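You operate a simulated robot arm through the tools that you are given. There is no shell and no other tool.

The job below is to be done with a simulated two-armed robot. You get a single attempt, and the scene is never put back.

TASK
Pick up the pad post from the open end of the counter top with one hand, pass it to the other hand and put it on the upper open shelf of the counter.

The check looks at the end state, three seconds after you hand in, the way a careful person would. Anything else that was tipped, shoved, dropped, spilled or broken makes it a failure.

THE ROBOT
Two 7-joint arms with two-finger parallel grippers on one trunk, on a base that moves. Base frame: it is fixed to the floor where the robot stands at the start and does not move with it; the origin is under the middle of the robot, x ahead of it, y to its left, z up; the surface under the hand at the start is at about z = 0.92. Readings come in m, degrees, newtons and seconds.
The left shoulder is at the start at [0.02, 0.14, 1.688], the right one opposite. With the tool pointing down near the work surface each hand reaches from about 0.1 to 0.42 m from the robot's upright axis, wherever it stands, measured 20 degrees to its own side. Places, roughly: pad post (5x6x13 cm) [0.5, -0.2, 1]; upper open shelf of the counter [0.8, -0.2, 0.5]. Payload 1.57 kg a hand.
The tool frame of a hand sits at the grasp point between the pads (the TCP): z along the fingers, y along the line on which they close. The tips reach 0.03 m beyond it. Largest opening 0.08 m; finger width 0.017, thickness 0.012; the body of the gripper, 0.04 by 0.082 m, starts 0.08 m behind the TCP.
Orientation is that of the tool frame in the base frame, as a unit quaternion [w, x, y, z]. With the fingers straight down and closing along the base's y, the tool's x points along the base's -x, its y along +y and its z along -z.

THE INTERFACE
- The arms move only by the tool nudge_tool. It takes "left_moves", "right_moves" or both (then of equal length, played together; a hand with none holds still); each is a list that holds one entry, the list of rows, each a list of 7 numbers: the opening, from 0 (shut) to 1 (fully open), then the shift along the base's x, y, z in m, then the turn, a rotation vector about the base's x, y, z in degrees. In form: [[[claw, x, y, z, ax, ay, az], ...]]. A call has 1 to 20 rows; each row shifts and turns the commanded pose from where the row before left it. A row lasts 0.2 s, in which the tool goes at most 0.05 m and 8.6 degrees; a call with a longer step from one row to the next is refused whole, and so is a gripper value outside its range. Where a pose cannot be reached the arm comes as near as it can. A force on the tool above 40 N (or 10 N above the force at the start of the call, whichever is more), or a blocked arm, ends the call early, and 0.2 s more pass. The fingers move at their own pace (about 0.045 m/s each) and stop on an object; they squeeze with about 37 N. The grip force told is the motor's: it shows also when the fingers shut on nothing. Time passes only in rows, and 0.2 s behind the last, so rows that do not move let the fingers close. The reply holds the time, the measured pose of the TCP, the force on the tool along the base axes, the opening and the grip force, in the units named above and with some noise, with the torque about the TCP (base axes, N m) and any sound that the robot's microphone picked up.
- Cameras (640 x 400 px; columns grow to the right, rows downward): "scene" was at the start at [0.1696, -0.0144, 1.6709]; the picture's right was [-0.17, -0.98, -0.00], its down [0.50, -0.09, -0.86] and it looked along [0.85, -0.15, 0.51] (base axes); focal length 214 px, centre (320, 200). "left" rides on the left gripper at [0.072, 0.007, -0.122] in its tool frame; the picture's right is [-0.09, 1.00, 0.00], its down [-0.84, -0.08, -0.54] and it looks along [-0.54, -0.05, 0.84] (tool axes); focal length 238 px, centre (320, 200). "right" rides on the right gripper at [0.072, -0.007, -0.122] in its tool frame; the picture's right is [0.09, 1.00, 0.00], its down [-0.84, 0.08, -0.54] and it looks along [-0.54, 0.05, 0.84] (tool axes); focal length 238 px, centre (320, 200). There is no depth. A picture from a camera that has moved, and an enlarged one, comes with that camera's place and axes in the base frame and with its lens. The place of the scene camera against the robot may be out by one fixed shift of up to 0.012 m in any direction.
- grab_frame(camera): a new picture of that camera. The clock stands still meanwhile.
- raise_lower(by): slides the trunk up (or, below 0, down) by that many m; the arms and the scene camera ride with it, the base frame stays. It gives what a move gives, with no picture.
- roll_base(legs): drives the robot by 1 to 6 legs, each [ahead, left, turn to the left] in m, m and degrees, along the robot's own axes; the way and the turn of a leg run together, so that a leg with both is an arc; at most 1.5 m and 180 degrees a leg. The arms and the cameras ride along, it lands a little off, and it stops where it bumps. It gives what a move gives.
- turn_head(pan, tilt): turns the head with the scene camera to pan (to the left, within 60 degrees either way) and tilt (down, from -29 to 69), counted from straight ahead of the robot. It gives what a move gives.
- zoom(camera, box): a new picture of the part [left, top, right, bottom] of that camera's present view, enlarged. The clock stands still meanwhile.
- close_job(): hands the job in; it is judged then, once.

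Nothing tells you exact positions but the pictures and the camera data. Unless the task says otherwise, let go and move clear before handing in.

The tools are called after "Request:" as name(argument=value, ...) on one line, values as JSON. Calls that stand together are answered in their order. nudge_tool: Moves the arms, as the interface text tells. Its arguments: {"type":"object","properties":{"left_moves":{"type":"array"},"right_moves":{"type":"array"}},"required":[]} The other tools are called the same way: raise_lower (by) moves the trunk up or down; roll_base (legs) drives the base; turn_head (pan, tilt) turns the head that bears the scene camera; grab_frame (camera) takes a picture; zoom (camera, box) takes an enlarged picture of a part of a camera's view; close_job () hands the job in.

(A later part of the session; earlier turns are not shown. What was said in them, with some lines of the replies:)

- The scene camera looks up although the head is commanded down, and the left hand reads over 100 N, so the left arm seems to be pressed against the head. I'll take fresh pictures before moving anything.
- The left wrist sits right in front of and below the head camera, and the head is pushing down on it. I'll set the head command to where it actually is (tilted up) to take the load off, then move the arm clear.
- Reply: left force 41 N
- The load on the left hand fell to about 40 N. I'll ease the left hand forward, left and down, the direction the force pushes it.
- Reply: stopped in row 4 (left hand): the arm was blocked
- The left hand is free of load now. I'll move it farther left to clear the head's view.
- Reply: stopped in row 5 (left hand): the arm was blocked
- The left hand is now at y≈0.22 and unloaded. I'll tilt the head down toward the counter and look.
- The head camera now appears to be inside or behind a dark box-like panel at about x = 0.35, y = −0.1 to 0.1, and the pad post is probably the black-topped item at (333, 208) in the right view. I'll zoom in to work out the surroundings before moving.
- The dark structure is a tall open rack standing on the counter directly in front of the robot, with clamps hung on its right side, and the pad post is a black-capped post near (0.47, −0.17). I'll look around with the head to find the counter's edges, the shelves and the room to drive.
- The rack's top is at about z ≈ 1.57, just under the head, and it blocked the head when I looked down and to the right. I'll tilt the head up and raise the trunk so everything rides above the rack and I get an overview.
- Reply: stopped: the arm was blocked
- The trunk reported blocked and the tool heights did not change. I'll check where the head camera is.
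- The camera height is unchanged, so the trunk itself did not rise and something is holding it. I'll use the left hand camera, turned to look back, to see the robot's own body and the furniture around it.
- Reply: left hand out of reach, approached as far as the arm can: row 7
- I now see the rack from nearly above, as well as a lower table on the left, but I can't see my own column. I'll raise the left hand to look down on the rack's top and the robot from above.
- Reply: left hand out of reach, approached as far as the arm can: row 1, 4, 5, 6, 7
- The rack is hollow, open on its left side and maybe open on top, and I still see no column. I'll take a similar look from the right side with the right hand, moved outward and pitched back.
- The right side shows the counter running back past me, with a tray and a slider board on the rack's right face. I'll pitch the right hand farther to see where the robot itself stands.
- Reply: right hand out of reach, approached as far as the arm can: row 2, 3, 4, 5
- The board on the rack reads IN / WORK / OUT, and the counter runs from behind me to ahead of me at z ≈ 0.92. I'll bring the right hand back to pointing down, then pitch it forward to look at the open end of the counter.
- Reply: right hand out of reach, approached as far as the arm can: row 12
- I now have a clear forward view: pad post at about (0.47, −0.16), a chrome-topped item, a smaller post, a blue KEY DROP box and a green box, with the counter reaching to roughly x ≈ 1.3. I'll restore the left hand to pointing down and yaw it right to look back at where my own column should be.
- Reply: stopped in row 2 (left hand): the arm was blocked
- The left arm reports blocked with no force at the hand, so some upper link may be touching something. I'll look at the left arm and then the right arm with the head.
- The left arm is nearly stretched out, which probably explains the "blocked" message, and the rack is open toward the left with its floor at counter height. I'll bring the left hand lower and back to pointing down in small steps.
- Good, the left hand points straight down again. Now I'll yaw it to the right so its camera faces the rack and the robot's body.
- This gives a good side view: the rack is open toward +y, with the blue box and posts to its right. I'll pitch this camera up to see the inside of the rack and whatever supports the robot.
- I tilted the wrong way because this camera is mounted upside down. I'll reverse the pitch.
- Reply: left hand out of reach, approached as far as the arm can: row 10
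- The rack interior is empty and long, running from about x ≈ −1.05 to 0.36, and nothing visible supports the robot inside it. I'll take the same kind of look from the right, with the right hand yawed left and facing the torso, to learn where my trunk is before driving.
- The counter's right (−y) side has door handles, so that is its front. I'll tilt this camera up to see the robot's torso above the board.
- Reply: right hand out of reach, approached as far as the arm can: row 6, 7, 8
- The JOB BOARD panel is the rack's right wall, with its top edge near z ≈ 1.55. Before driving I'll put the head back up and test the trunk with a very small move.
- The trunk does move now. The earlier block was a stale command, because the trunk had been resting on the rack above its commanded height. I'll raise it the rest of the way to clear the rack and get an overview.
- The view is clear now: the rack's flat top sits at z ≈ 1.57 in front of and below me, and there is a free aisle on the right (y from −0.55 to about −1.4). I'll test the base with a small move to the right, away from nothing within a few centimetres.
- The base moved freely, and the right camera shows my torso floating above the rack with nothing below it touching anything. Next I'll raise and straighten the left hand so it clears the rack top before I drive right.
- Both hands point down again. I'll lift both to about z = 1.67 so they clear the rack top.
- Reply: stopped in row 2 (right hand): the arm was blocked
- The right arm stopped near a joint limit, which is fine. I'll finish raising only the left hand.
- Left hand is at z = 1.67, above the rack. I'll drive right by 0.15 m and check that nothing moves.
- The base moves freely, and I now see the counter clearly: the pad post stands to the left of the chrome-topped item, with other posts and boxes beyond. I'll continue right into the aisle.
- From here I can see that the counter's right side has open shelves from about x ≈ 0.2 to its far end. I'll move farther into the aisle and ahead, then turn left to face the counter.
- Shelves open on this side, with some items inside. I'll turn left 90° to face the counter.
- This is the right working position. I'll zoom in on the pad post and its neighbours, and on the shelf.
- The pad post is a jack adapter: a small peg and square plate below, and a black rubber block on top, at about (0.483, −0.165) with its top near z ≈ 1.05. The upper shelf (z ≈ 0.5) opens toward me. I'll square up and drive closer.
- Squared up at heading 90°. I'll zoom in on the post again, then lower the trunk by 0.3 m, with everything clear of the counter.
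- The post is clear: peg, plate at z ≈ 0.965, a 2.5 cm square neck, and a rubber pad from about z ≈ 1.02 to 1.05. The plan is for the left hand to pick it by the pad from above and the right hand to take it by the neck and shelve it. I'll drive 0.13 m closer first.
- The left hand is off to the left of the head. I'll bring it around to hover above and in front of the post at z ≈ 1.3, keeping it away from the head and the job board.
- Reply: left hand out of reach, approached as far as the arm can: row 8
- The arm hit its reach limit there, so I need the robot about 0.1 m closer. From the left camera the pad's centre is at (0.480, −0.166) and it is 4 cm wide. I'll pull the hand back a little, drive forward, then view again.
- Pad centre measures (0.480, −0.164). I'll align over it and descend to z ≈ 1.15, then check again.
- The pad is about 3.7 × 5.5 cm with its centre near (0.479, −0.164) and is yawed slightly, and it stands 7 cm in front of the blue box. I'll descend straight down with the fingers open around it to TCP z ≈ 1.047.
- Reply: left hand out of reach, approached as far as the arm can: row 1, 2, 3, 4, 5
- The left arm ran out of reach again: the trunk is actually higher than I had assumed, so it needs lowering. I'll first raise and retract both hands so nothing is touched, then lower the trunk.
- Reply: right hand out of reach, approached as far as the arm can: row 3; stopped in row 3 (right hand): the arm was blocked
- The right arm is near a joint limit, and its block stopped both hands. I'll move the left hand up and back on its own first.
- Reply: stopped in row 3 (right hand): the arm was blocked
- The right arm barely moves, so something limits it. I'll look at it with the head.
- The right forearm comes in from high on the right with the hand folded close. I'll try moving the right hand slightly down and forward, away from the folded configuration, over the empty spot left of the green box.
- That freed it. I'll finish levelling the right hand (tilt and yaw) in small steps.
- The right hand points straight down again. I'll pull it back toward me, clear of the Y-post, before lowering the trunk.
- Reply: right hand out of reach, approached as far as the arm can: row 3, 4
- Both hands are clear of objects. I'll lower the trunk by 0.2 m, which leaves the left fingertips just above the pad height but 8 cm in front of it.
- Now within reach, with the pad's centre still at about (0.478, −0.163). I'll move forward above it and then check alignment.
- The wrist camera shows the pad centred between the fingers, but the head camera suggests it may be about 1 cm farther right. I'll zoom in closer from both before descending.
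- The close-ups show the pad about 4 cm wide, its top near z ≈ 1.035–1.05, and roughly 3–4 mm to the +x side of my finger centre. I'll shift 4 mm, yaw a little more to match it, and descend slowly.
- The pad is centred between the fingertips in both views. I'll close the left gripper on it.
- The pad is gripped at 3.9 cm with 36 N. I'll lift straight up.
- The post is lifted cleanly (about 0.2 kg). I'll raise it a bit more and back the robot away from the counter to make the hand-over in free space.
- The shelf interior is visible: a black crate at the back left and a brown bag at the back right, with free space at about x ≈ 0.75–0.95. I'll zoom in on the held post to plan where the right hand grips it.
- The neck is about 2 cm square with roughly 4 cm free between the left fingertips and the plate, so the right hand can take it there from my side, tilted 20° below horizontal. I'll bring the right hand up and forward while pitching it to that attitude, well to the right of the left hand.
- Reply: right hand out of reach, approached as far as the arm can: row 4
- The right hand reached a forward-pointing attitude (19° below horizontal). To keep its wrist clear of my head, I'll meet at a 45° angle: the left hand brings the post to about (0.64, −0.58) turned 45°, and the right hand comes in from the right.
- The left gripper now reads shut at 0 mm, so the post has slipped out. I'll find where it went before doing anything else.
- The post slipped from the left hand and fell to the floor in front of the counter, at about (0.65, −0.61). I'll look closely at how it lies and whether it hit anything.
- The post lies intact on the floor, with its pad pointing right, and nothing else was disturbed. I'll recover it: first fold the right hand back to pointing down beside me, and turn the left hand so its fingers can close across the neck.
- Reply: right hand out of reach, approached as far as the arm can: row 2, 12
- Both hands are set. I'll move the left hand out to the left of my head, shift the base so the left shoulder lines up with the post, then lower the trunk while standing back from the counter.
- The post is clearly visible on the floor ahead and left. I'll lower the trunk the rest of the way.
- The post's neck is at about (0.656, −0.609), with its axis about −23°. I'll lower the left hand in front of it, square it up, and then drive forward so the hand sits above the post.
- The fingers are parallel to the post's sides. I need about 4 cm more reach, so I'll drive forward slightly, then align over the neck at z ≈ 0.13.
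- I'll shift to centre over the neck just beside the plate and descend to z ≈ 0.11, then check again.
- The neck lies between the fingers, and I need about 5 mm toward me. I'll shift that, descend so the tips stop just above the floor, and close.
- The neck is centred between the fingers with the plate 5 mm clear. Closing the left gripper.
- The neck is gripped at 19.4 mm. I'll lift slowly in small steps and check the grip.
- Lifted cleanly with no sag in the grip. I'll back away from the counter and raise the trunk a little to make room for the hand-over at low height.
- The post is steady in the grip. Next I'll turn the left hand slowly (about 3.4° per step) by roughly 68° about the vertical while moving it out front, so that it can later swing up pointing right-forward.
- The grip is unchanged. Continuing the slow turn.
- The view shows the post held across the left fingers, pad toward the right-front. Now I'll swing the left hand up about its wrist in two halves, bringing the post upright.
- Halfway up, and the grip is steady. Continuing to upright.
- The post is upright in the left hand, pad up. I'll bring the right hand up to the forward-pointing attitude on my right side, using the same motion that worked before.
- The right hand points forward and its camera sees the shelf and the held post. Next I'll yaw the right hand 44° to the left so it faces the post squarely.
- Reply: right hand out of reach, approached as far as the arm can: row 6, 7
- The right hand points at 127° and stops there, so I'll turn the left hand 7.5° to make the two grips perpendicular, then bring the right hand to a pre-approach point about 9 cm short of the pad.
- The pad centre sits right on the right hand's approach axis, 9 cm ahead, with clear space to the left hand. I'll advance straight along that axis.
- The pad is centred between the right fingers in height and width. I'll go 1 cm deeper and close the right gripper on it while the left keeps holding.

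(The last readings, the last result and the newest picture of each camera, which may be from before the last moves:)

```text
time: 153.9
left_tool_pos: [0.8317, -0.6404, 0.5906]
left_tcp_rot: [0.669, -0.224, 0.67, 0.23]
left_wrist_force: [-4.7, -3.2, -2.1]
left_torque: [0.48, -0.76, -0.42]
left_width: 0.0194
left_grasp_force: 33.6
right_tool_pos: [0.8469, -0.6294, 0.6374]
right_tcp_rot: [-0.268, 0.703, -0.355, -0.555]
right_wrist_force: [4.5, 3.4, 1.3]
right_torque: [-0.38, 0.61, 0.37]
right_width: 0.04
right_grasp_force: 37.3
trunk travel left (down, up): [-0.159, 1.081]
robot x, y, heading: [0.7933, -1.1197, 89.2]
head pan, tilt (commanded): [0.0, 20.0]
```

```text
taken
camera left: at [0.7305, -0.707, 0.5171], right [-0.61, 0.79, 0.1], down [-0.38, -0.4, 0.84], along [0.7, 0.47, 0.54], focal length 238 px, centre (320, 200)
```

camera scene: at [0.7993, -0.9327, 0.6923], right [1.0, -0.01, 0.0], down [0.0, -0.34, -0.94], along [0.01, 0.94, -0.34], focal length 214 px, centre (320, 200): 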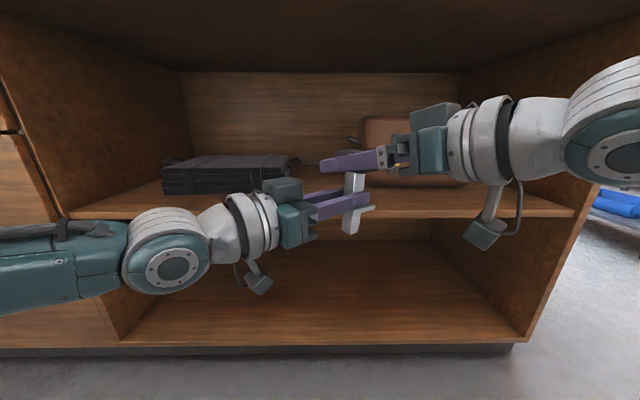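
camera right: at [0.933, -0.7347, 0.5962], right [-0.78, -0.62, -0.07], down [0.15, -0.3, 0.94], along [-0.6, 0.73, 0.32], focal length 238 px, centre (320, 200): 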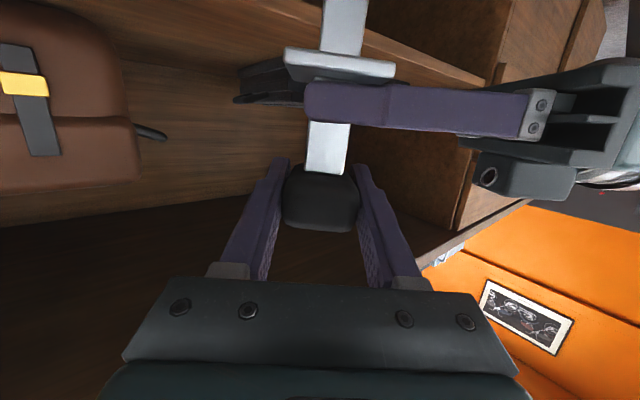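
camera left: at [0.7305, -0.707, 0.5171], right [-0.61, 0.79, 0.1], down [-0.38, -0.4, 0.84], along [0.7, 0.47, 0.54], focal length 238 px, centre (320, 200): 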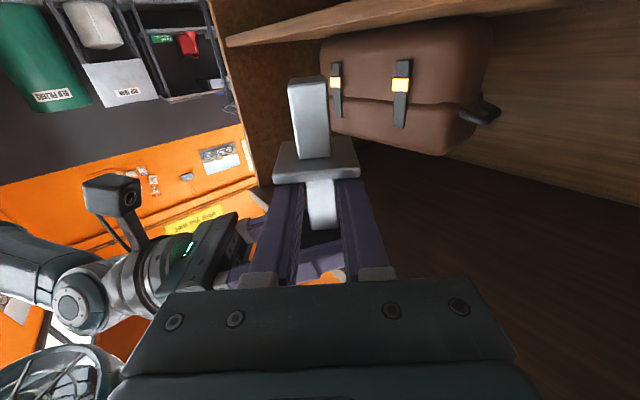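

Both hands hold the post: the right grips the pad at 40 mm with 37 N. I'll now open the left fingers partway and confirm the right hand keeps it.

Request:
nudge_tool(left_moves=[[[0.3, 0, 0, 0, 0, 0, 0], [0.4, 0, 0, 0, 0, 0, 0], [0.5, 0, 0, 0, 0, 0, 0], [0.55, 0, 0, 0, 0, 0, 0], [0.55, 0, 0, 0, 0, 0, 0]]])

Request:
grab_frame(camera="right")

Request:
grab_frame(camera="left")

```text
time: 155.1
left_tool_pos: [0.8326, -0.64, 0.5886]
left_tcp_rot: [0.669, -0.225, 0.67, 0.229]
left_wrist_force: [-0.1, -0.1, 0.6]
left_torque: [0.01, 0.01, 0.03]
left_width: 0.0442
left_grasp_force: 0.0
right_tool_pos: [0.8473, -0.6297, 0.6371]
right_tcp_rot: [-0.269, 0.702, -0.356, -0.555]
right_wrist_force: [-0.8, 0.4, 0.6]
right_torque: [0.02, -0.01, 0.04]
right_width: 0.0397
right_grasp_force: 37.3
trunk travel left (down, up): [-0.159, 1.081]
robot x, y, heading: [0.7913, -1.123, 89.5]
head pan, tilt (commanded): [0.0, 20.0]
```

```text
taken
camera right: at [0.9329, -0.7348, 0.5961], right [-0.78, -0.62, -0.07], down [0.15, -0.3, 0.94], along [-0.61, 0.73, 0.32], focal length 238 px, centre (320, 200)
```

right: 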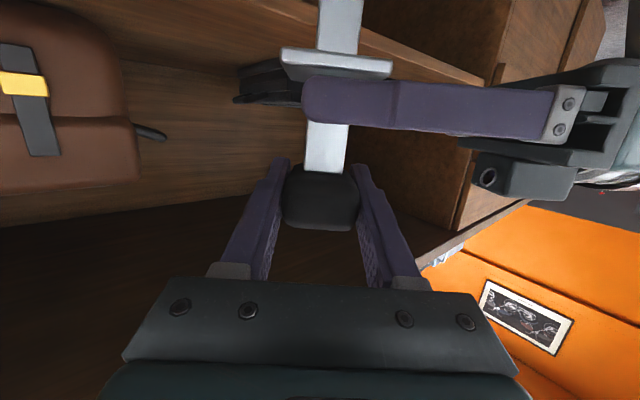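

```text
taken
camera left: at [0.7305, -0.707, 0.5171], right [-0.61, 0.79, 0.1], down [-0.38, -0.4, 0.84], along [0.7, 0.47, 0.54], focal length 238 px, centre (320, 200)
```

left: 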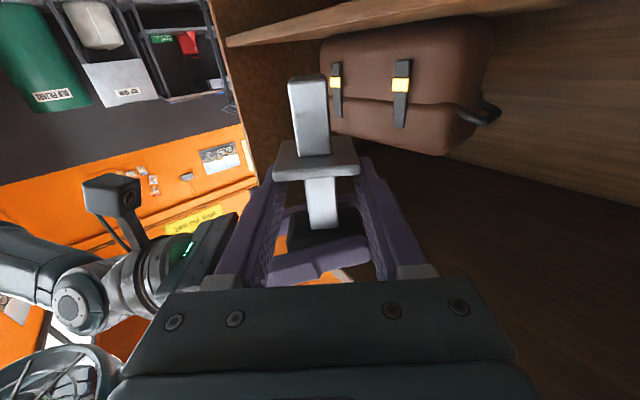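

The right hand holds the post by itself, stable at 39.7 mm. I'll withdraw the left hand straight back along its own axis.

Request:
nudge_tool(left_moves=[[[0.6, -0.008, -0.006, 0, 0, 0, 0], [0.6, -0.012, -0.009, 0, 0, 0, 0], [0.6, -0.012, -0.009, 0, 0, 0, 0], [0.6, -0.012, -0.009, 0, 0, 0, 0], [0.6, -0.012, -0.009, 0, 0, 0, 0], [0.6, -0.014, -0.011, 0, 0, 0, 0], [0.6, -0.014, -0.011, 0, 0, 0, 0], [0.6, -0.016, -0.012, 0, 0, 0, 0], [0.6, -0.016, -0.012, 0, 0, 0, 0]]])

Request:
grab_frame(camera="scene")

Request:
grab_frame(camera="left")

```text
time: 157.1
left_tool_pos: [0.7141, -0.7289, 0.5898]
left_tcp_rot: [0.67, -0.223, 0.67, 0.229]
left_wrist_force: [0.0, -0.1, 0.6]
left_torque: [0.03, 0.01, -0.02]
left_width: 0.048
left_grasp_force: 0.0
right_tool_pos: [0.8466, -0.6299, 0.6379]
right_tcp_rot: [-0.269, 0.702, -0.356, -0.555]
right_wrist_force: [0.3, -0.7, 0.4]
right_torque: [-0.01, -0.03, -0.01]
right_width: 0.0398
right_grasp_force: 36.7
trunk travel left (down, up): [-0.159, 1.081]
robot x, y, heading: [0.7925, -1.1211, 89.2]
head pan, tilt (commanded): [0.0, 20.0]
```

```text
taken
camera scene: at [0.7988, -0.9333, 0.6923], right [1.0, -0.01, 0.0], down [0.0, -0.34, -0.94], along [0.01, 0.94, -0.34], focal length 214 px, centre (320, 200)
```

scene: 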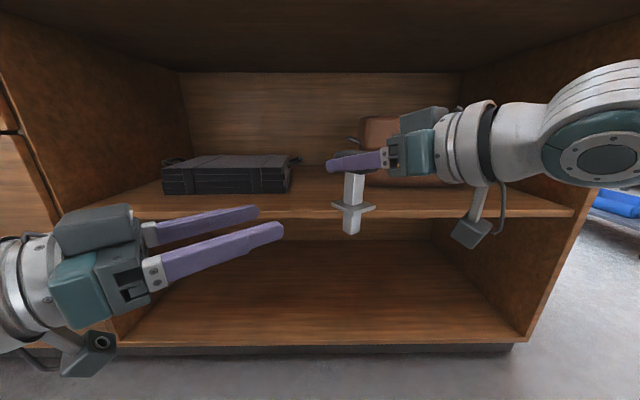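

```text
taken
camera left: at [0.6122, -0.7953, 0.5173], right [-0.61, 0.79, 0.1], down [-0.38, -0.4, 0.84], along [0.7, 0.47, 0.54], focal length 238 px, centre (320, 200)
```

left: 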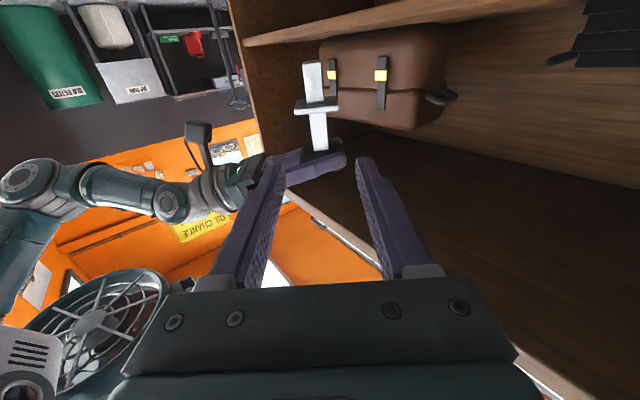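

The hand-over succeeded: the right hand alone now holds the post upright right in front of the shelf. I'll measure the shelf's front edge and height precisely before placing.

Request:
zoom(camera="scene", box=[260, 150, 460, 250])

Request:
zoom(camera="left", box=[240, 0, 640, 200])

```text
3.20 times, centred on (360, 200) of scene
camera zoom: at [0.7988, -0.9333, 0.6923], right [1.0, -0.01, 0.0], down [0.0, -0.34, -0.94], along [0.01, 0.94, -0.34], focal length 686 px, centre (192, 200)
```

zoom: 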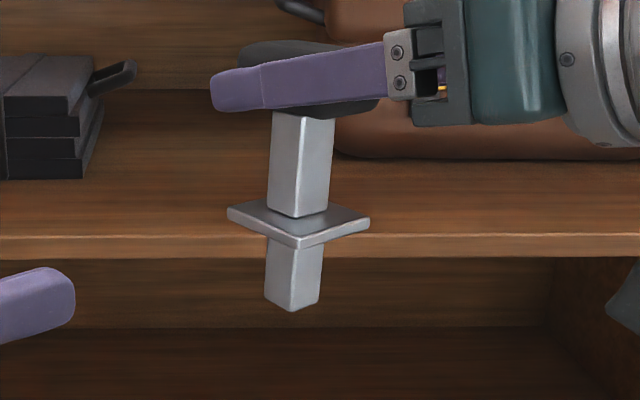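

```text
1.60 times, centred on (440, 100) of left
camera zoom: at [0.6122, -0.7953, 0.5173], right [-0.61, 0.79, 0.1], down [-0.38, -0.4, 0.84], along [0.7, 0.47, 0.54], focal length 381 px, centre (128, 360)
```

zoom: 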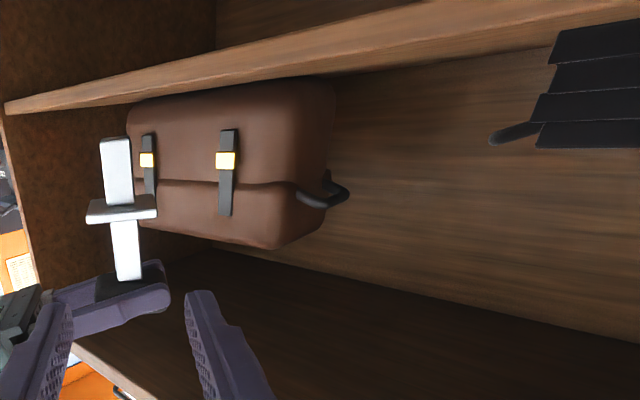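

Peg bottom is about 2.8 cm above the shelf surface (shelf z ≈ 0.503, front edge y ≈ −0.486), and the spot between the black case and the brown bag is free. I'll pull the left hand farther out of the way first.

Request:
nudge_tool(left_moves=[[[0.6, -0.02, -0.02, 0, 0, 0, 0], [0.6, -0.02, -0.02, 0, 0, 0, 0], [0.6, -0.02, -0.02, 0, 0, 0, 0], [0.6, -0.02, -0.02, 0, 0, 0, 0], [0.6, -0.02, -0.02, 0, 0, 0, 0]]])

Request:
roll_base(legs=[[0.08, 0, 0]])

Request:
grab_frame(camera="scene")

```text
time: 158.3
left_tool_pos: [0.6146, -0.8293, 0.5866]
left_tcp_rot: [0.67, -0.224, 0.67, 0.23]
left_wrist_force: [0.3, 0.3, -1.1]
left_torque: [0.02, -0.01, -0.02]
left_width: 0.0479
left_grasp_force: 0.0
right_tool_pos: [0.846, -0.629, 0.6375]
right_tcp_rot: [-0.268, 0.703, -0.355, -0.555]
right_wrist_force: [-0.3, 0.3, -0.3]
right_torque: [-0.03, -0.01, -0.02]
right_width: 0.0399
right_grasp_force: 37.3
trunk travel left (down, up): [-0.159, 1.081]
robot x, y, heading: [0.7905, -1.1189, 89.2]
head pan, tilt (commanded): [0.0, 20.0]
```

```text
time: 159.4
left_tool_pos: [0.6169, -0.7525, 0.586]
left_tcp_rot: [0.669, -0.225, 0.67, 0.23]
left_wrist_force: [-0.7, -0.2, 0.6]
left_torque: [-0.01, -0.01, -0.02]
left_width: 0.0478
left_grasp_force: 0.0
right_tool_pos: [0.8451, -0.5527, 0.6359]
right_tcp_rot: [-0.268, 0.703, -0.355, -0.555]
right_wrist_force: [0.2, -0.6, -1.6]
right_torque: [0.02, 0.0, 0.0]
right_width: 0.0394
right_grasp_force: 37.1
trunk travel left (down, up): [-0.159, 1.081]
robot x, y, heading: [0.7869, -1.0426, 89.5]
head pan, tilt (commanded): [0.0, 20.0]
```

```text
taken
camera scene: at [0.7999, -0.8566, 0.6923], right [1.0, -0.01, 0.0], down [0.0, -0.34, -0.94], along [0.01, 0.94, -0.34], focal length 214 px, centre (320, 200)
```

scene: 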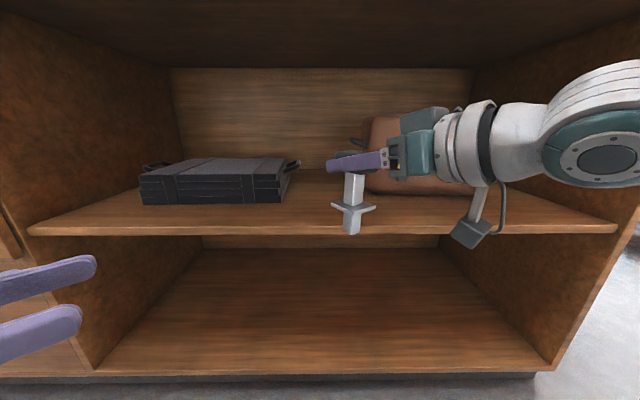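

The grip is steady and the peg clears the shelf edge by about 3 cm. I'll drive another 0.1 m forward, bringing the post over the shelf.

Request:
roll_base(legs=[[0.1, 0, 0]])

Request:
grab_frame(camera="scene")

Request:
grab_frame(camera="right")

```text
time: 160.5
left_tool_pos: [0.617, -0.6557, 0.5871]
left_tcp_rot: [0.669, -0.226, 0.67, 0.23]
left_wrist_force: [0.3, 0.0, 0.6]
left_torque: [0.02, 0.0, 0.02]
left_width: 0.0479
left_grasp_force: 0.0
right_tool_pos: [0.8475, -0.4564, 0.6377]
right_tcp_rot: [-0.268, 0.703, -0.354, -0.556]
right_wrist_force: [0.0, -0.1, -2.1]
right_torque: [0.0, 0.0, -0.04]
right_width: 0.0396
right_grasp_force: 36.7
trunk travel left (down, up): [-0.159, 1.081]
robot x, y, heading: [0.7924, -0.9499, 89.6]
head pan, tilt (commanded): [0.0, 20.0]
```

```text
taken
camera scene: at [0.8007, -0.7595, 0.6923], right [1.0, -0.01, 0.0], down [0.0, -0.34, -0.94], along [0.01, 0.94, -0.34], focal length 214 px, centre (320, 200)
```

scene: 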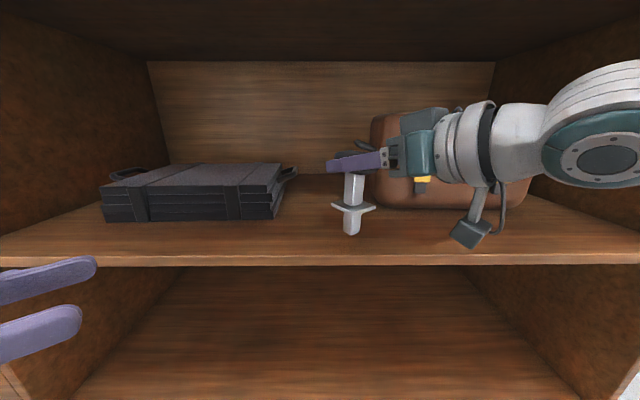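

```text
taken
camera right: at [0.9336, -0.5616, 0.5955], right [-0.78, -0.62, -0.07], down [0.15, -0.3, 0.94], along [-0.61, 0.73, 0.32], focal length 238 px, centre (320, 200)
```

right: 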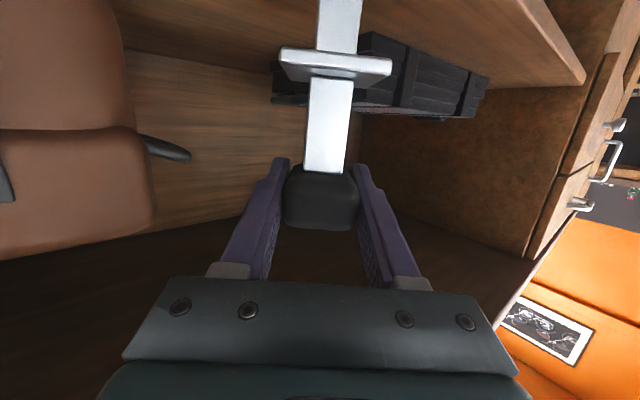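

The post is over the shelf edge. I'll extend the right arm 6.5 cm farther in at the same height, slowly.

Request:
nudge_tool(right_moves=[[[0, 0, 0.008, 0, 0, 0, 0], [0, 0, 0.012, 0, 0, 0, 0], [0, 0, 0.013, 0, 0, 0, 0], [0, 0, 0.013, 0, 0, 0, 0], [0, 0, 0.012, 0, 0, 0, 0], [0, 0, 0.007, 0, 0, 0, 0], [0, 0, 0, 0, 0, 0, 0]]])

Request:
zoom(camera="scene", box=[250, 140, 490, 270])

```text
time: 162.1
left_tool_pos: [0.6171, -0.6555, 0.5865]
left_tcp_rot: [0.669, -0.225, 0.67, 0.23]
left_wrist_force: [0.0, -0.5, 0.5]
left_torque: [-0.02, 0.0, -0.01]
left_width: 0.0479
left_grasp_force: 0.0
right_tool_pos: [0.8471, -0.3893, 0.6374]
right_tcp_rot: [-0.267, 0.703, -0.354, -0.556]
right_wrist_force: [-0.1, 0.4, -1.8]
right_torque: [-0.02, 0.01, -0.01]
right_width: 0.0395
right_grasp_force: 36.9
trunk travel left (down, up): [-0.159, 1.081]
robot x, y, heading: [0.7948, -0.946, 89.3]
head pan, tilt (commanded): [0.0, 20.0]
```

```text
2.67 times, centred on (370, 205) of scene
camera zoom: at [0.8007, -0.7589, 0.6924], right [1.0, -0.01, 0.0], down [0.0, -0.34, -0.94], along [0.01, 0.94, -0.34], focal length 572 px, centre (187, 187)
```

zoom: 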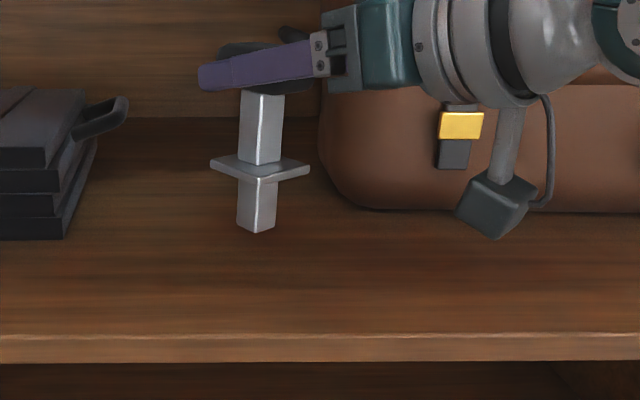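

The post hangs upright about 2.7 cm above the free spot. I'll lower it 2 cm first, then feel for contact in small steps.

Request:
nudge_tool(right_moves=[[[0, 0, 0, -0.005, 0, 0, 0], [0, 0, 0, -0.005, 0, 0, 0], [0, 0, 0, -0.005, 0, 0, 0], [0, 0, 0, -0.005, 0, 0, 0], [0, 0, 0, 0, 0, 0, 0]]])

Request:
zoom(camera="scene", box=[300, 160, 420, 250])

Request:
grab_frame(camera="right")

```text
time: 163.3
left_tool_pos: [0.6176, -0.6555, 0.5865]
left_tcp_rot: [0.669, -0.226, 0.67, 0.231]
left_wrist_force: [-0.7, -0.6, 0.0]
left_torque: [0.04, -0.02, -0.04]
left_width: 0.048
left_grasp_force: 0.0
right_tool_pos: [0.8468, -0.3909, 0.6158]
right_tcp_rot: [-0.268, 0.703, -0.355, -0.555]
right_wrist_force: [0.2, 0.4, -0.6]
right_torque: [0.0, -0.01, 0.01]
right_width: 0.0396
right_grasp_force: 36.9
trunk travel left (down, up): [-0.159, 1.081]
robot x, y, heading: [0.792, -0.9448, 89.6]
head pan, tilt (commanded): [0.0, 20.0]
```

```text
4.44 times, centred on (360, 205) of scene
camera zoom: at [0.8007, -0.7587, 0.6924], right [1.0, -0.01, 0.0], down [0.0, -0.34, -0.94], along [0.01, 0.94, -0.34], focal length 953 px, centre (142, 178)
```

zoom: 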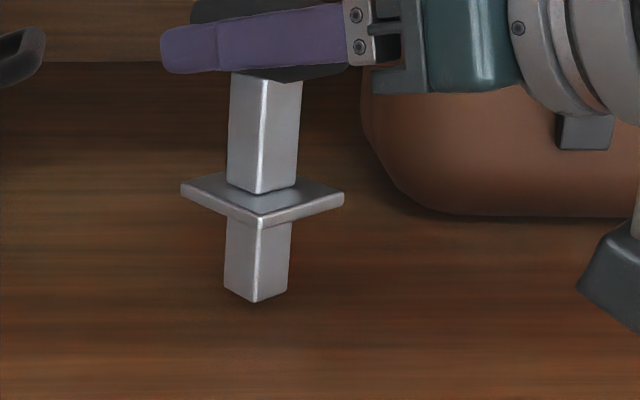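

```text
taken
camera right: at [0.9332, -0.4967, 0.5748], right [-0.78, -0.62, -0.07], down [0.15, -0.3, 0.94], along [-0.61, 0.73, 0.32], focal length 238 px, centre (320, 200)
```

right: 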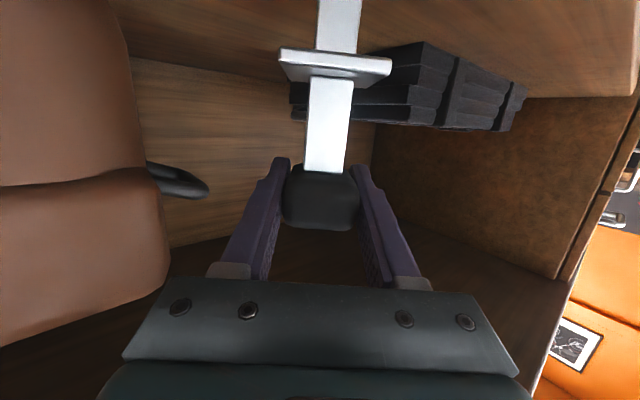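

Peg bottom is now within about a centimetre of the shelf. I'll go down in 2 mm steps watching the force.

Request:
nudge_tool(right_moves=[[[0, 0, 0, -0.002, 0, 0, 0], [0, 0, 0, -0.002, 0, 0, 0], [0, 0, 0, 0, 0, 0, 0]]])

Request:
nudge_tool(right_moves=[[[0, 0, 0, -0.002, 0, 0, 0], [0, 0, 0, 0, 0, 0, 0]]])

```text
time: 164.1
left_tool_pos: [0.6175, -0.6551, 0.5872]
left_tcp_rot: [0.669, -0.226, 0.67, 0.23]
left_wrist_force: [0.4, 0.2, -0.7]
left_torque: [0.0, -0.04, 0.01]
left_width: 0.0478
left_grasp_force: 0.1
right_tool_pos: [0.8461, -0.3901, 0.6114]
right_tcp_rot: [-0.268, 0.703, -0.355, -0.555]
right_wrist_force: [0.3, 0.2, -1.8]
right_torque: [-0.02, -0.02, -0.01]
right_width: 0.0394
right_grasp_force: 36.8
trunk travel left (down, up): [-0.159, 1.081]
robot x, y, heading: [0.7903, -0.9478, 89.6]
head pan, tilt (commanded): [0.0, 20.0]
```

```text
time: 164.7
left_tool_pos: [0.6161, -0.6557, 0.5867]
left_tcp_rot: [0.669, -0.226, 0.67, 0.23]
left_wrist_force: [0.4, 0.8, 0.0]
left_torque: [0.0, 0.0, 0.03]
left_width: 0.048
left_grasp_force: 0.1
right_tool_pos: [0.8474, -0.3907, 0.6091]
right_tcp_rot: [-0.268, 0.703, -0.355, -0.555]
right_wrist_force: [0.3, 0.0, -1.4]
right_torque: [0.02, 0.02, 0.03]
right_width: 0.0396
right_grasp_force: 36.8
trunk travel left (down, up): [-0.159, 1.081]
robot x, y, heading: [0.7939, -0.947, 89.6]
head pan, tilt (commanded): [0.0, 20.0]
```

Not touching yet (force still equals the weight). Continuing in small steps.

Request:
nudge_tool(right_moves=[[[0, 0, 0, -0.002, 0, 0, 0], [0, 0, 0, 0, 0, 0, 0]]])

Request:
nudge_tool(right_moves=[[[0, 0, 0, -0.0015, 0, 0, 0], [0, 0, 0, 0, 0, 0, 0]]])

Request:
zoom(camera="scene", box=[300, 160, 420, 250])

```text
time: 165.3
left_tool_pos: [0.6177, -0.6553, 0.5881]
left_tcp_rot: [0.669, -0.226, 0.67, 0.231]
left_wrist_force: [0.1, 0.6, 0.6]
left_torque: [0.02, 0.0, 0.0]
left_width: 0.048
left_grasp_force: 0.0
right_tool_pos: [0.8477, -0.3903, 0.6078]
right_tcp_rot: [-0.268, 0.703, -0.355, -0.555]
right_wrist_force: [0.1, 0.2, -0.7]
right_torque: [0.03, -0.01, 0.0]
right_width: 0.0397
right_grasp_force: 36.9
trunk travel left (down, up): [-0.159, 1.081]
robot x, y, heading: [0.7911, -0.9473, 89.7]
head pan, tilt (commanded): [0.0, 20.0]
```

```text
time: 165.9
left_tool_pos: [0.6162, -0.6551, 0.5866]
left_tcp_rot: [0.669, -0.226, 0.67, 0.231]
left_wrist_force: [1.0, -0.3, -0.2]
left_torque: [0.01, -0.01, 0.01]
left_width: 0.0485
left_grasp_force: 0.0
right_tool_pos: [0.8476, -0.3909, 0.606]
right_tcp_rot: [-0.268, 0.703, -0.355, -0.555]
right_wrist_force: [0.3, 0.3, -0.9]
right_torque: [-0.05, -0.02, 0.01]
right_width: 0.0395
right_grasp_force: 37.0
trunk travel left (down, up): [-0.159, 1.081]
robot x, y, heading: [0.7924, -0.9456, 89.6]
head pan, tilt (commanded): [0.0, 20.0]
```

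```text
4.44 times, centred on (360, 205) of scene
camera zoom: at [0.8008, -0.7587, 0.6924], right [1.0, -0.01, 0.0], down [0.0, -0.34, -0.94], along [0.01, 0.94, -0.34], focal length 953 px, centre (142, 178)
```

zoom: 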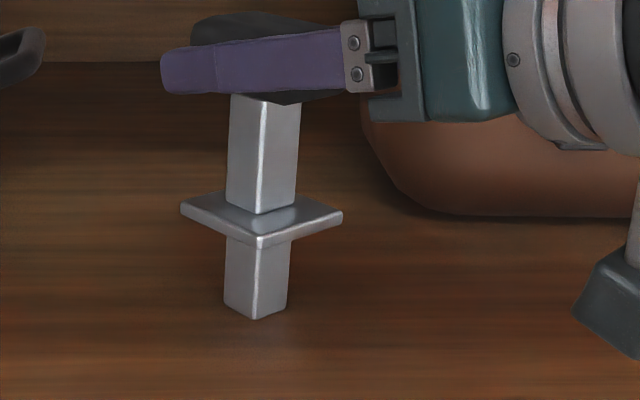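

Still no clear contact. Continuing down in 1.5 mm steps.

Request:
nudge_tool(right_moves=[[[0, 0, 0, -0.0015, 0, 0, 0], [0, 0, 0, 0, 0, 0, 0]]])

Request:
nudge_tool(right_moves=[[[0, 0, 0, -0.0015, 0, 0, 0], [0, 0, 0, 0, 0, 0, 0]]])

Request:
nudge_tool(right_moves=[[[0, 0, 0, -0.0015, 0, 0, 0], [0, 0, 0, 0, 0, 0, 0]]])

```text
time: 166.5
left_tool_pos: [0.6178, -0.6542, 0.5874]
left_tcp_rot: [0.669, -0.225, 0.67, 0.23]
left_wrist_force: [-0.3, 0.4, -0.4]
left_torque: [-0.01, -0.01, 0.0]
left_width: 0.0478
left_grasp_force: 0.0
right_tool_pos: [0.8479, -0.3898, 0.6065]
right_tcp_rot: [-0.269, 0.702, -0.355, -0.556]
right_wrist_force: [0.8, -4.3, 10.1]
right_torque: [-0.46, -0.26, -0.05]
right_width: 0.0396
right_grasp_force: 37.1
trunk travel left (down, up): [-0.159, 1.081]
robot x, y, heading: [0.7912, -0.9496, 89.3]
head pan, tilt (commanded): [0.0, 20.0]
```

```text
time: 167.1
left_tool_pos: [0.6179, -0.6547, 0.5879]
left_tcp_rot: [0.669, -0.225, 0.669, 0.231]
left_wrist_force: [0.5, -0.2, 0.2]
left_torque: [0.01, 0.02, 0.02]
left_width: 0.0481
left_grasp_force: 0.0
right_tool_pos: [0.8463, -0.39, 0.6064]
right_tcp_rot: [-0.268, 0.702, -0.354, -0.557]
right_wrist_force: [1.4, -7.3, 21.9]
right_torque: [-0.81, -0.42, -0.08]
right_width: 0.04
right_grasp_force: 36.7
trunk travel left (down, up): [-0.159, 1.081]
robot x, y, heading: [0.7922, -0.9455, 89.3]
head pan, tilt (commanded): [0.0, 20.0]
```

```text
time: 167.7
left_tool_pos: [0.6173, -0.6543, 0.5875]
left_tcp_rot: [0.669, -0.225, 0.67, 0.231]
left_wrist_force: [-0.1, 0.1, -1.1]
left_torque: [0.01, -0.02, -0.01]
left_width: 0.048
left_grasp_force: 0.1
right_tool_pos: [0.8467, -0.3889, 0.6066]
right_tcp_rot: [-0.269, 0.701, -0.353, -0.558]
right_wrist_force: [-0.6, -6.4, 26.7]
right_torque: [-0.69, -0.2, -0.06]
right_width: 0.0399
right_grasp_force: 36.7
trunk travel left (down, up): [-0.159, 1.081]
robot x, y, heading: [0.7935, -0.947, 89.4]
head pan, tilt (commanded): [0.0, 20.0]
```

The peg has touched down; I pressed slightly too far (27 N). I'll ease up about 3.5 mm to leave it just resting.

Request:
nudge_tool(right_moves=[[[0, 0, 0, 0.002, 0, 0, 0], [0, 0, 0, 0.0015, 0, 0, 0], [0, 0, 0, 0, 0, 0, 0]]])

Request:
zoom(camera="scene", box=[300, 160, 420, 250])

Request:
grab_frame(camera="right")

Request:
grab_frame(camera="left")

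```text
time: 168.5
left_tool_pos: [0.6168, -0.652, 0.5898]
left_tcp_rot: [0.669, -0.225, 0.67, 0.231]
left_wrist_force: [-0.2, -0.2, -0.4]
left_torque: [0.03, 0.0, 0.02]
left_width: 0.048
left_grasp_force: 0.1
right_tool_pos: [0.8471, -0.3879, 0.6056]
right_tcp_rot: [-0.268, 0.703, -0.354, -0.556]
right_wrist_force: [-3.5, 2.3, 10.4]
right_torque: [0.46, 0.38, -0.01]
right_width: 0.0395
right_grasp_force: 37.3
trunk travel left (down, up): [-0.159, 1.081]
robot x, y, heading: [0.7947, -0.9474, 89.6]
head pan, tilt (commanded): [0.0, 20.0]
```

```text
4.44 times, centred on (360, 205) of scene
camera zoom: at [0.7995, -0.756, 0.6927], right [1.0, -0.01, 0.0], down [0.0, -0.34, -0.94], along [0.01, 0.94, -0.34], focal length 953 px, centre (142, 178)
```

zoom: 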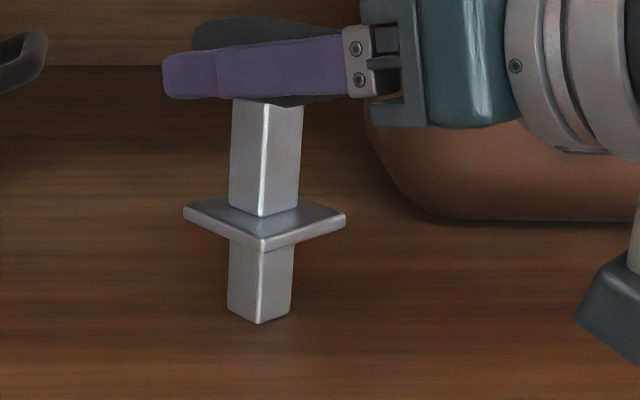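

```text
taken
camera right: at [0.9327, -0.4932, 0.5653], right [-0.78, -0.62, -0.07], down [0.15, -0.3, 0.94], along [-0.61, 0.73, 0.32], focal length 238 px, centre (320, 200)
```

right: 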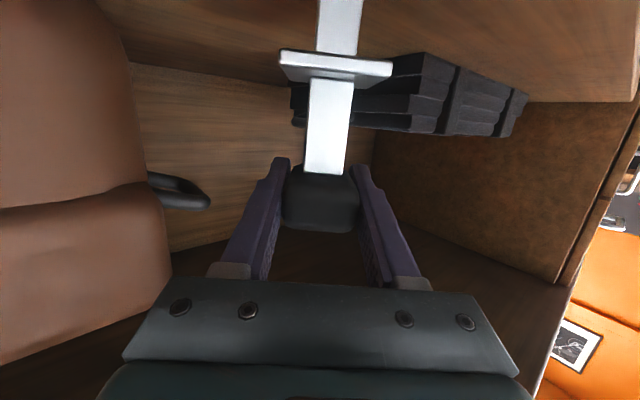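

```text
taken
camera left: at [0.5141, -0.7195, 0.5154], right [-0.61, 0.79, 0.1], down [-0.38, -0.4, 0.84], along [0.7, 0.47, 0.54], focal length 238 px, centre (320, 200)
```

left: 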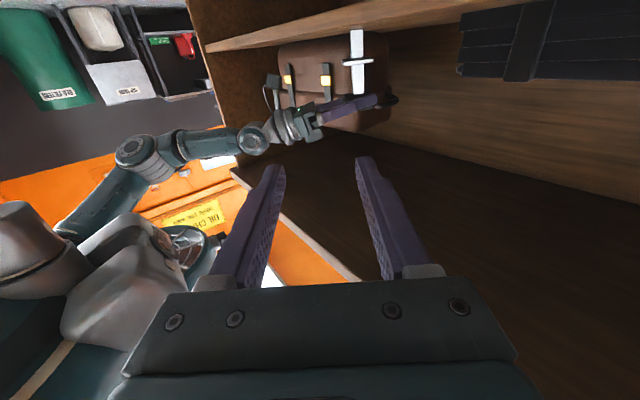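

The post stands vertical with 10 N still pressing. I'll ease another millimetre up before opening.

Request:
nudge_tool(right_moves=[[[0, 0, 0, 0.001, 0, 0, 0], [0, 0, 0, 0, 0, 0, 0]]])

```text
time: 169.1
left_tool_pos: [0.6164, -0.6543, 0.5868]
left_tcp_rot: [0.669, -0.225, 0.67, 0.231]
left_wrist_force: [0.1, -0.5, -0.3]
left_torque: [0.01, 0.0, 0.02]
left_width: 0.0482
left_grasp_force: 0.0
right_tool_pos: [0.848, -0.3908, 0.6064]
right_tcp_rot: [-0.268, 0.704, -0.355, -0.553]
right_wrist_force: [-0.8, 2.2, 2.9]
right_torque: [0.21, 0.08, 0.03]
right_width: 0.0398
right_grasp_force: 36.9
trunk travel left (down, up): [-0.159, 1.081]
robot x, y, heading: [0.7941, -0.9473, 89.3]
head pan, tilt (commanded): [0.0, 20.0]
```

Contact force is now down to about 3 N. I'll open the right fingers gradually.

Request:
nudge_tool(right_moves=[[[0.48, 0, 0, 0, 0, 0, 0], [0.5, 0, 0, 0, 0, 0, 0], [0.52, 0, 0, 0, 0, 0, 0], [0.54, 0, 0, 0, 0, 0, 0], [0.57, 0, 0, 0, 0, 0, 0], [0.6, 0, 0, 0, 0, 0, 0], [0.65, 0, 0, 0, 0, 0, 0], [0.7, 0, 0, 0, 0, 0, 0]]])

Request:
zoom(camera="scene", box=[300, 140, 440, 250])

Request:
grab_frame(camera="right")

```text
time: 170.9
left_tool_pos: [0.6175, -0.6546, 0.5876]
left_tcp_rot: [0.669, -0.225, 0.67, 0.23]
left_wrist_force: [-0.6, 0.3, -0.7]
left_torque: [-0.01, 0.01, 0.01]
left_width: 0.0481
left_grasp_force: 0.0
right_tool_pos: [0.8474, -0.3909, 0.6086]
right_tcp_rot: [-0.268, 0.703, -0.354, -0.556]
right_wrist_force: [-1.3, 0.7, -0.3]
right_torque: [-0.02, 0.03, 0.02]
right_width: 0.0558
right_grasp_force: 0.1
trunk travel left (down, up): [-0.159, 1.081]
robot x, y, heading: [0.793, -0.9475, 89.5]
head pan, tilt (commanded): [0.0, 20.0]
```

```text
3.64 times, centred on (370, 195) of scene
camera zoom: at [0.8007, -0.7585, 0.6924], right [1.0, -0.01, 0.0], down [0.0, -0.34, -0.94], along [0.01, 0.94, -0.34], focal length 780 px, centre (138, 218)
```

zoom: 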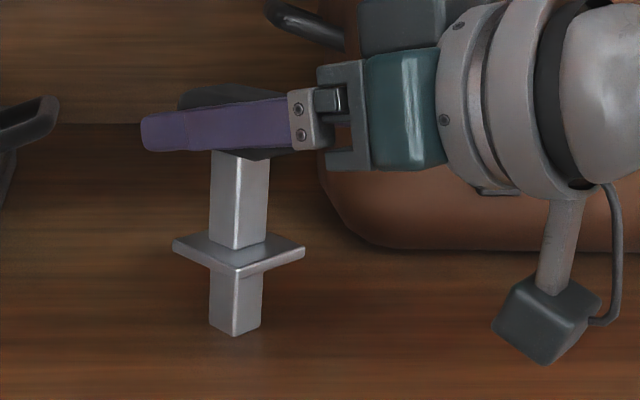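

```text
taken
camera right: at [0.9339, -0.4959, 0.5668], right [-0.78, -0.62, -0.07], down [0.15, -0.3, 0.94], along [-0.61, 0.73, 0.32], focal length 238 px, centre (320, 200)
```

right: 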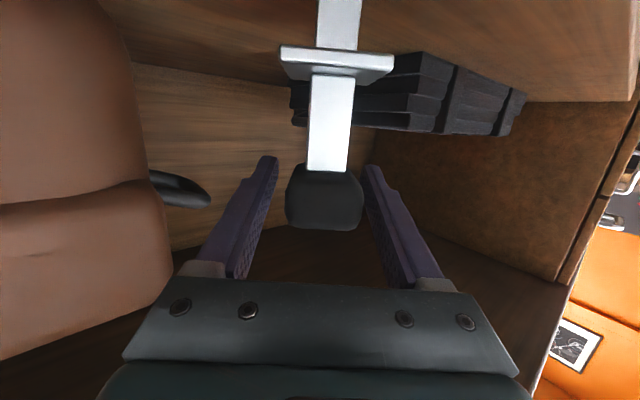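

The post stands by itself on the shelf, and the right fingers are clear of the pad. I'll open a bit more and withdraw the right hand straight back along its axis.

Request:
nudge_tool(right_moves=[[[0.85, 0, 0, 0, 0, 0, 0], [0.85, 0, 0, 0, 0, 0, 0], [0.85, 0.003, -0.004, 0.001, 0, 0, 0], [0.85, 0.006, -0.008, 0.0025, 0, 0, 0], [0.85, 0.006, -0.008, 0.0025, 0, 0, 0], [0.85, 0.006, -0.008, 0.0025, 0, 0, 0], [0.85, 0.009, -0.0118, 0.0035, 0, 0, 0], [0.85, 0.009, -0.0118, 0.0035, 0, 0, 0], [0.85, 0.009, -0.0118, 0.0035, 0, 0, 0], [0.85, 0.009, -0.0118, 0.0035, 0, 0, 0], [0.85, 0.009, -0.0118, 0.0035, 0, 0, 0], [0.85, 0.009, -0.0118, 0.0035, 0, 0, 0], [0.85, 0.009, -0.0118, 0.0035, 0, 0, 0]]])

Request:
grab_frame(camera="scene")

Request:
grab_frame(camera="right")

```text
time: 173.7
left_tool_pos: [0.6184, -0.6552, 0.5861]
left_tcp_rot: [0.669, -0.225, 0.67, 0.23]
left_wrist_force: [0.1, -0.1, -0.5]
left_torque: [-0.01, -0.02, 0.03]
left_width: 0.0479
left_grasp_force: 0.1
right_tool_pos: [0.9308, -0.5019, 0.6421]
right_tcp_rot: [-0.267, 0.703, -0.355, -0.555]
right_wrist_force: [-0.6, 0.7, 0.2]
right_torque: [-0.02, -0.03, 0.0]
right_width: 0.0682
right_grasp_force: 0.1
trunk travel left (down, up): [-0.159, 1.081]
robot x, y, heading: [0.7937, -0.9476, 89.5]
head pan, tilt (commanded): [0.0, 20.0]
```

```text
taken
camera scene: at [0.8011, -0.759, 0.6924], right [1.0, -0.01, 0.0], down [0.0, -0.34, -0.94], along [0.01, 0.94, -0.34], focal length 214 px, centre (320, 200)
```

scene: 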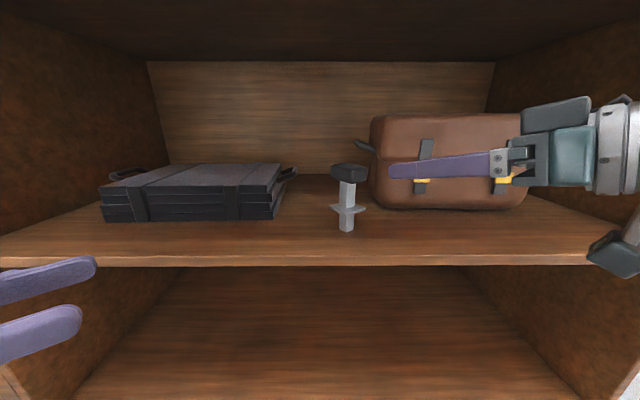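

```text
taken
camera right: at [1.0172, -0.6072, 0.6001], right [-0.78, -0.62, -0.07], down [0.15, -0.3, 0.94], along [-0.61, 0.73, 0.32], focal length 238 px, centre (320, 200)
```

right: 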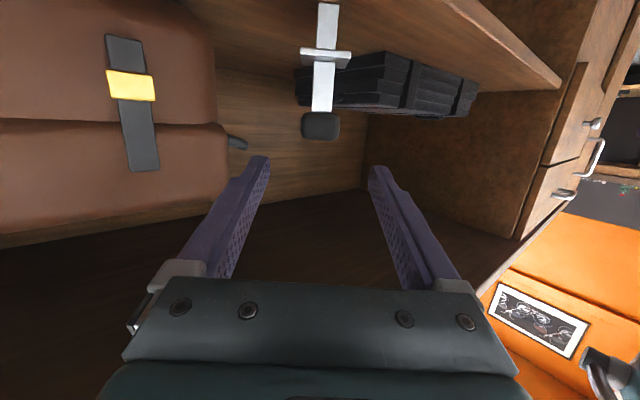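

The post stands upright on the upper shelf between the case and the bag, and the right hand is clear. I'll back away and then check the counter top as a whole.

Request:
roll_base(legs=[[-0.2, 0, 0]])

Request:
raise_lower(by=0.5)

Request:
turn_head(pan=0, tilt=35)

Request:
grab_frame(camera="scene")

```text
time: 175.3
left_tool_pos: [0.6146, -0.8506, 0.5879]
left_tcp_rot: [0.669, -0.226, 0.669, 0.231]
left_wrist_force: [-0.2, 0.8, 0.3]
left_torque: [0.0, 0.03, 0.01]
left_width: 0.0483
left_grasp_force: 0.1
right_tool_pos: [0.9278, -0.6962, 0.642]
right_tcp_rot: [-0.267, 0.703, -0.353, -0.556]
right_wrist_force: [-0.4, 0.1, 0.3]
right_torque: [-0.01, -0.01, 0.02]
right_width: 0.068
right_grasp_force: 0.1
trunk travel left (down, up): [-0.159, 1.081]
robot x, y, heading: [0.7928, -1.1433, 89.9]
head pan, tilt (commanded): [0.0, 20.0]
```

```text
refused: 0.5 is not a number from -0.4 to 0.4
```

```text
time: 176.1
left_tool_pos: [0.6133, -0.851, 0.5879]
left_tcp_rot: [0.669, -0.227, 0.669, 0.231]
left_wrist_force: [-0.5, 0.9, 0.8]
left_torque: [0.03, 0.0, -0.02]
left_width: 0.0481
left_grasp_force: 0.1
right_tool_pos: [0.9273, -0.6962, 0.6421]
right_tcp_rot: [-0.268, 0.703, -0.354, -0.555]
right_wrist_force: [-0.2, -0.2, -1.4]
right_torque: [0.0, 0.03, 0.0]
right_width: 0.0677
right_grasp_force: 0.1
trunk travel left (down, up): [-0.159, 1.081]
robot x, y, heading: [0.7904, -1.1406, 89.7]
head pan, tilt (commanded): [0.0, 35.0]
```

```text
taken
camera scene: at [0.7987, -0.9598, 0.6686], right [1.0, -0.01, 0.0], down [0.0, -0.57, -0.82], along [0.0, 0.82, -0.57], focal length 214 px, centre (320, 200)
```

scene: 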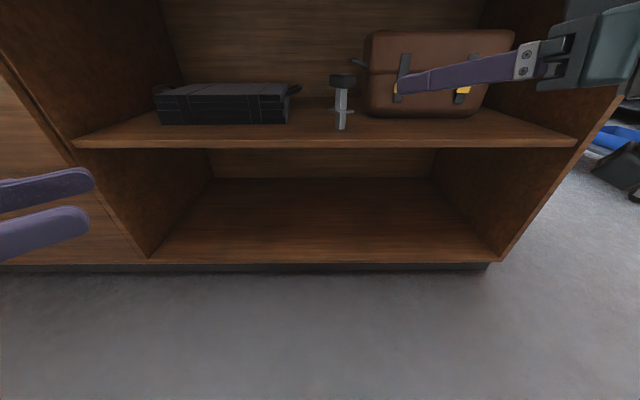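

The post is standing on the upper shelf and both hands are clear. I'll raise the trunk within its per-call limit and check the counter top.

Request:
raise_lower(by=0.4)

Request:
raise_lower(by=0.3)

Request:
grab_frame(camera="scene")

Request:
zoom(camera="scene", box=[150, 60, 550, 310])

```text
time: 179.9
left_tool_pos: [0.6154, -0.8524, 0.9878]
left_tcp_rot: [0.669, -0.227, 0.669, 0.231]
left_wrist_force: [-0.5, 0.5, -1.3]
left_torque: [0.01, -0.01, -0.04]
left_width: 0.0479
left_grasp_force: 0.1
right_tool_pos: [0.9287, -0.6969, 1.0408]
right_tcp_rot: [-0.267, 0.703, -0.353, -0.556]
right_wrist_force: [-0.3, 0.2, 1.3]
right_torque: [-0.01, 0.0, -0.02]
right_width: 0.068
right_grasp_force: 0.0
trunk travel left (down, up): [-0.559, 0.681]
robot x, y, heading: [0.7965, -1.1441, 89.4]
head pan, tilt (commanded): [0.0, 35.0]
```

```text
time: 182.9
left_tool_pos: [0.6131, -0.8515, 1.2878]
left_tcp_rot: [0.669, -0.226, 0.669, 0.231]
left_wrist_force: [0.1, 0.6, 0.0]
left_torque: [-0.01, -0.02, 0.01]
left_width: 0.0479
left_grasp_force: 0.0
right_tool_pos: [0.9292, -0.6966, 1.3405]
right_tcp_rot: [-0.267, 0.703, -0.354, -0.556]
right_wrist_force: [0.9, 0.2, 0.3]
right_torque: [0.0, -0.02, 0.01]
right_width: 0.0679
right_grasp_force: 0.1
trunk travel left (down, up): [-0.859, 0.381]
robot x, y, heading: [0.7954, -1.1428, 89.5]
head pan, tilt (commanded): [0.0, 35.0]
```

```text
taken
camera scene: at [0.7987, -0.9597, 1.3686], right [1.0, -0.01, 0.0], down [0.0, -0.57, -0.82], along [0.0, 0.82, -0.57], focal length 214 px, centre (320, 200)
```

scene: 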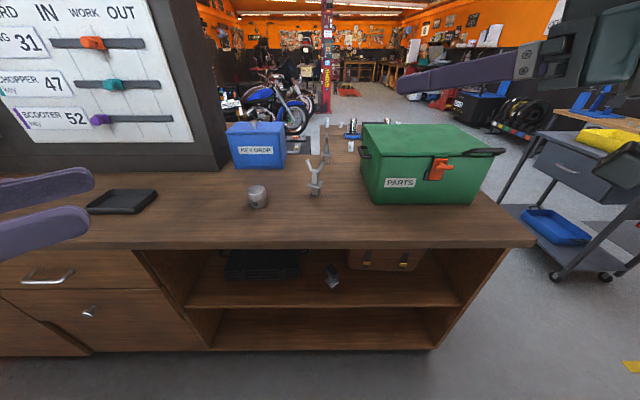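

```text
1.60 times, centred on (350, 185) of scene
camera zoom: at [0.7987, -0.9597, 1.3686], right [1.0, -0.01, 0.0], down [0.0, -0.57, -0.82], along [0.0, 0.82, -0.57], focal length 343 px, centre (272, 224)
```

zoom: 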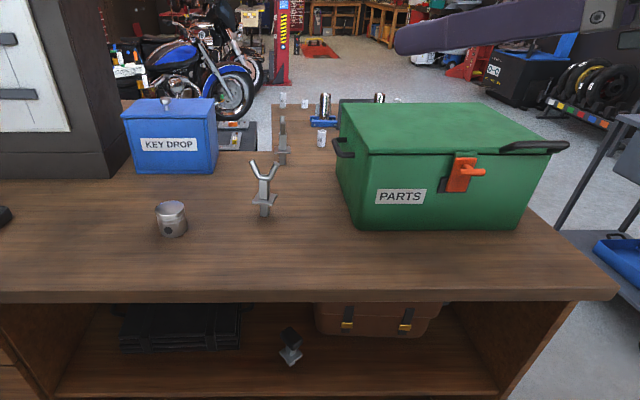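

The pad post stands upright on the upper shelf, both hands are empty and clear, and the other items I can see are where they were. I'm handing in now.

Request:
close_job()

```text
The job is handed in.
```

The pad post is standing upright on the upper open shelf of the counter, between the black case and the brown bag. Both hands are empty and clear. I don't have the result of the check.

**Dropped once:** the left hand picked the post up from the counter top, but it slipped out as I moved toward the first hand-over. It fell to the floor in front of the counter and looked undamaged. I picked it up off the floor with the left hand, passed it to the right hand in mid-air, and placed it on the shelf with the right hand.

**Head contact at the start:** the robot began with the left arm jammed against the head, over the tall rack on the counter. While I looked around, the head was blocked once, most likely by the rack. The rack and the sliders on its board look undisturbed.

**Pressing on the shelf:** when setting the post down I pressed to about 27 N. I eased off to about 3 N before letting go.

In the final pictures the other things on the counter and shelf were in place: the piston, the forked and hooked posts, the tray, the key drop box, the parts box, the case and the bag.
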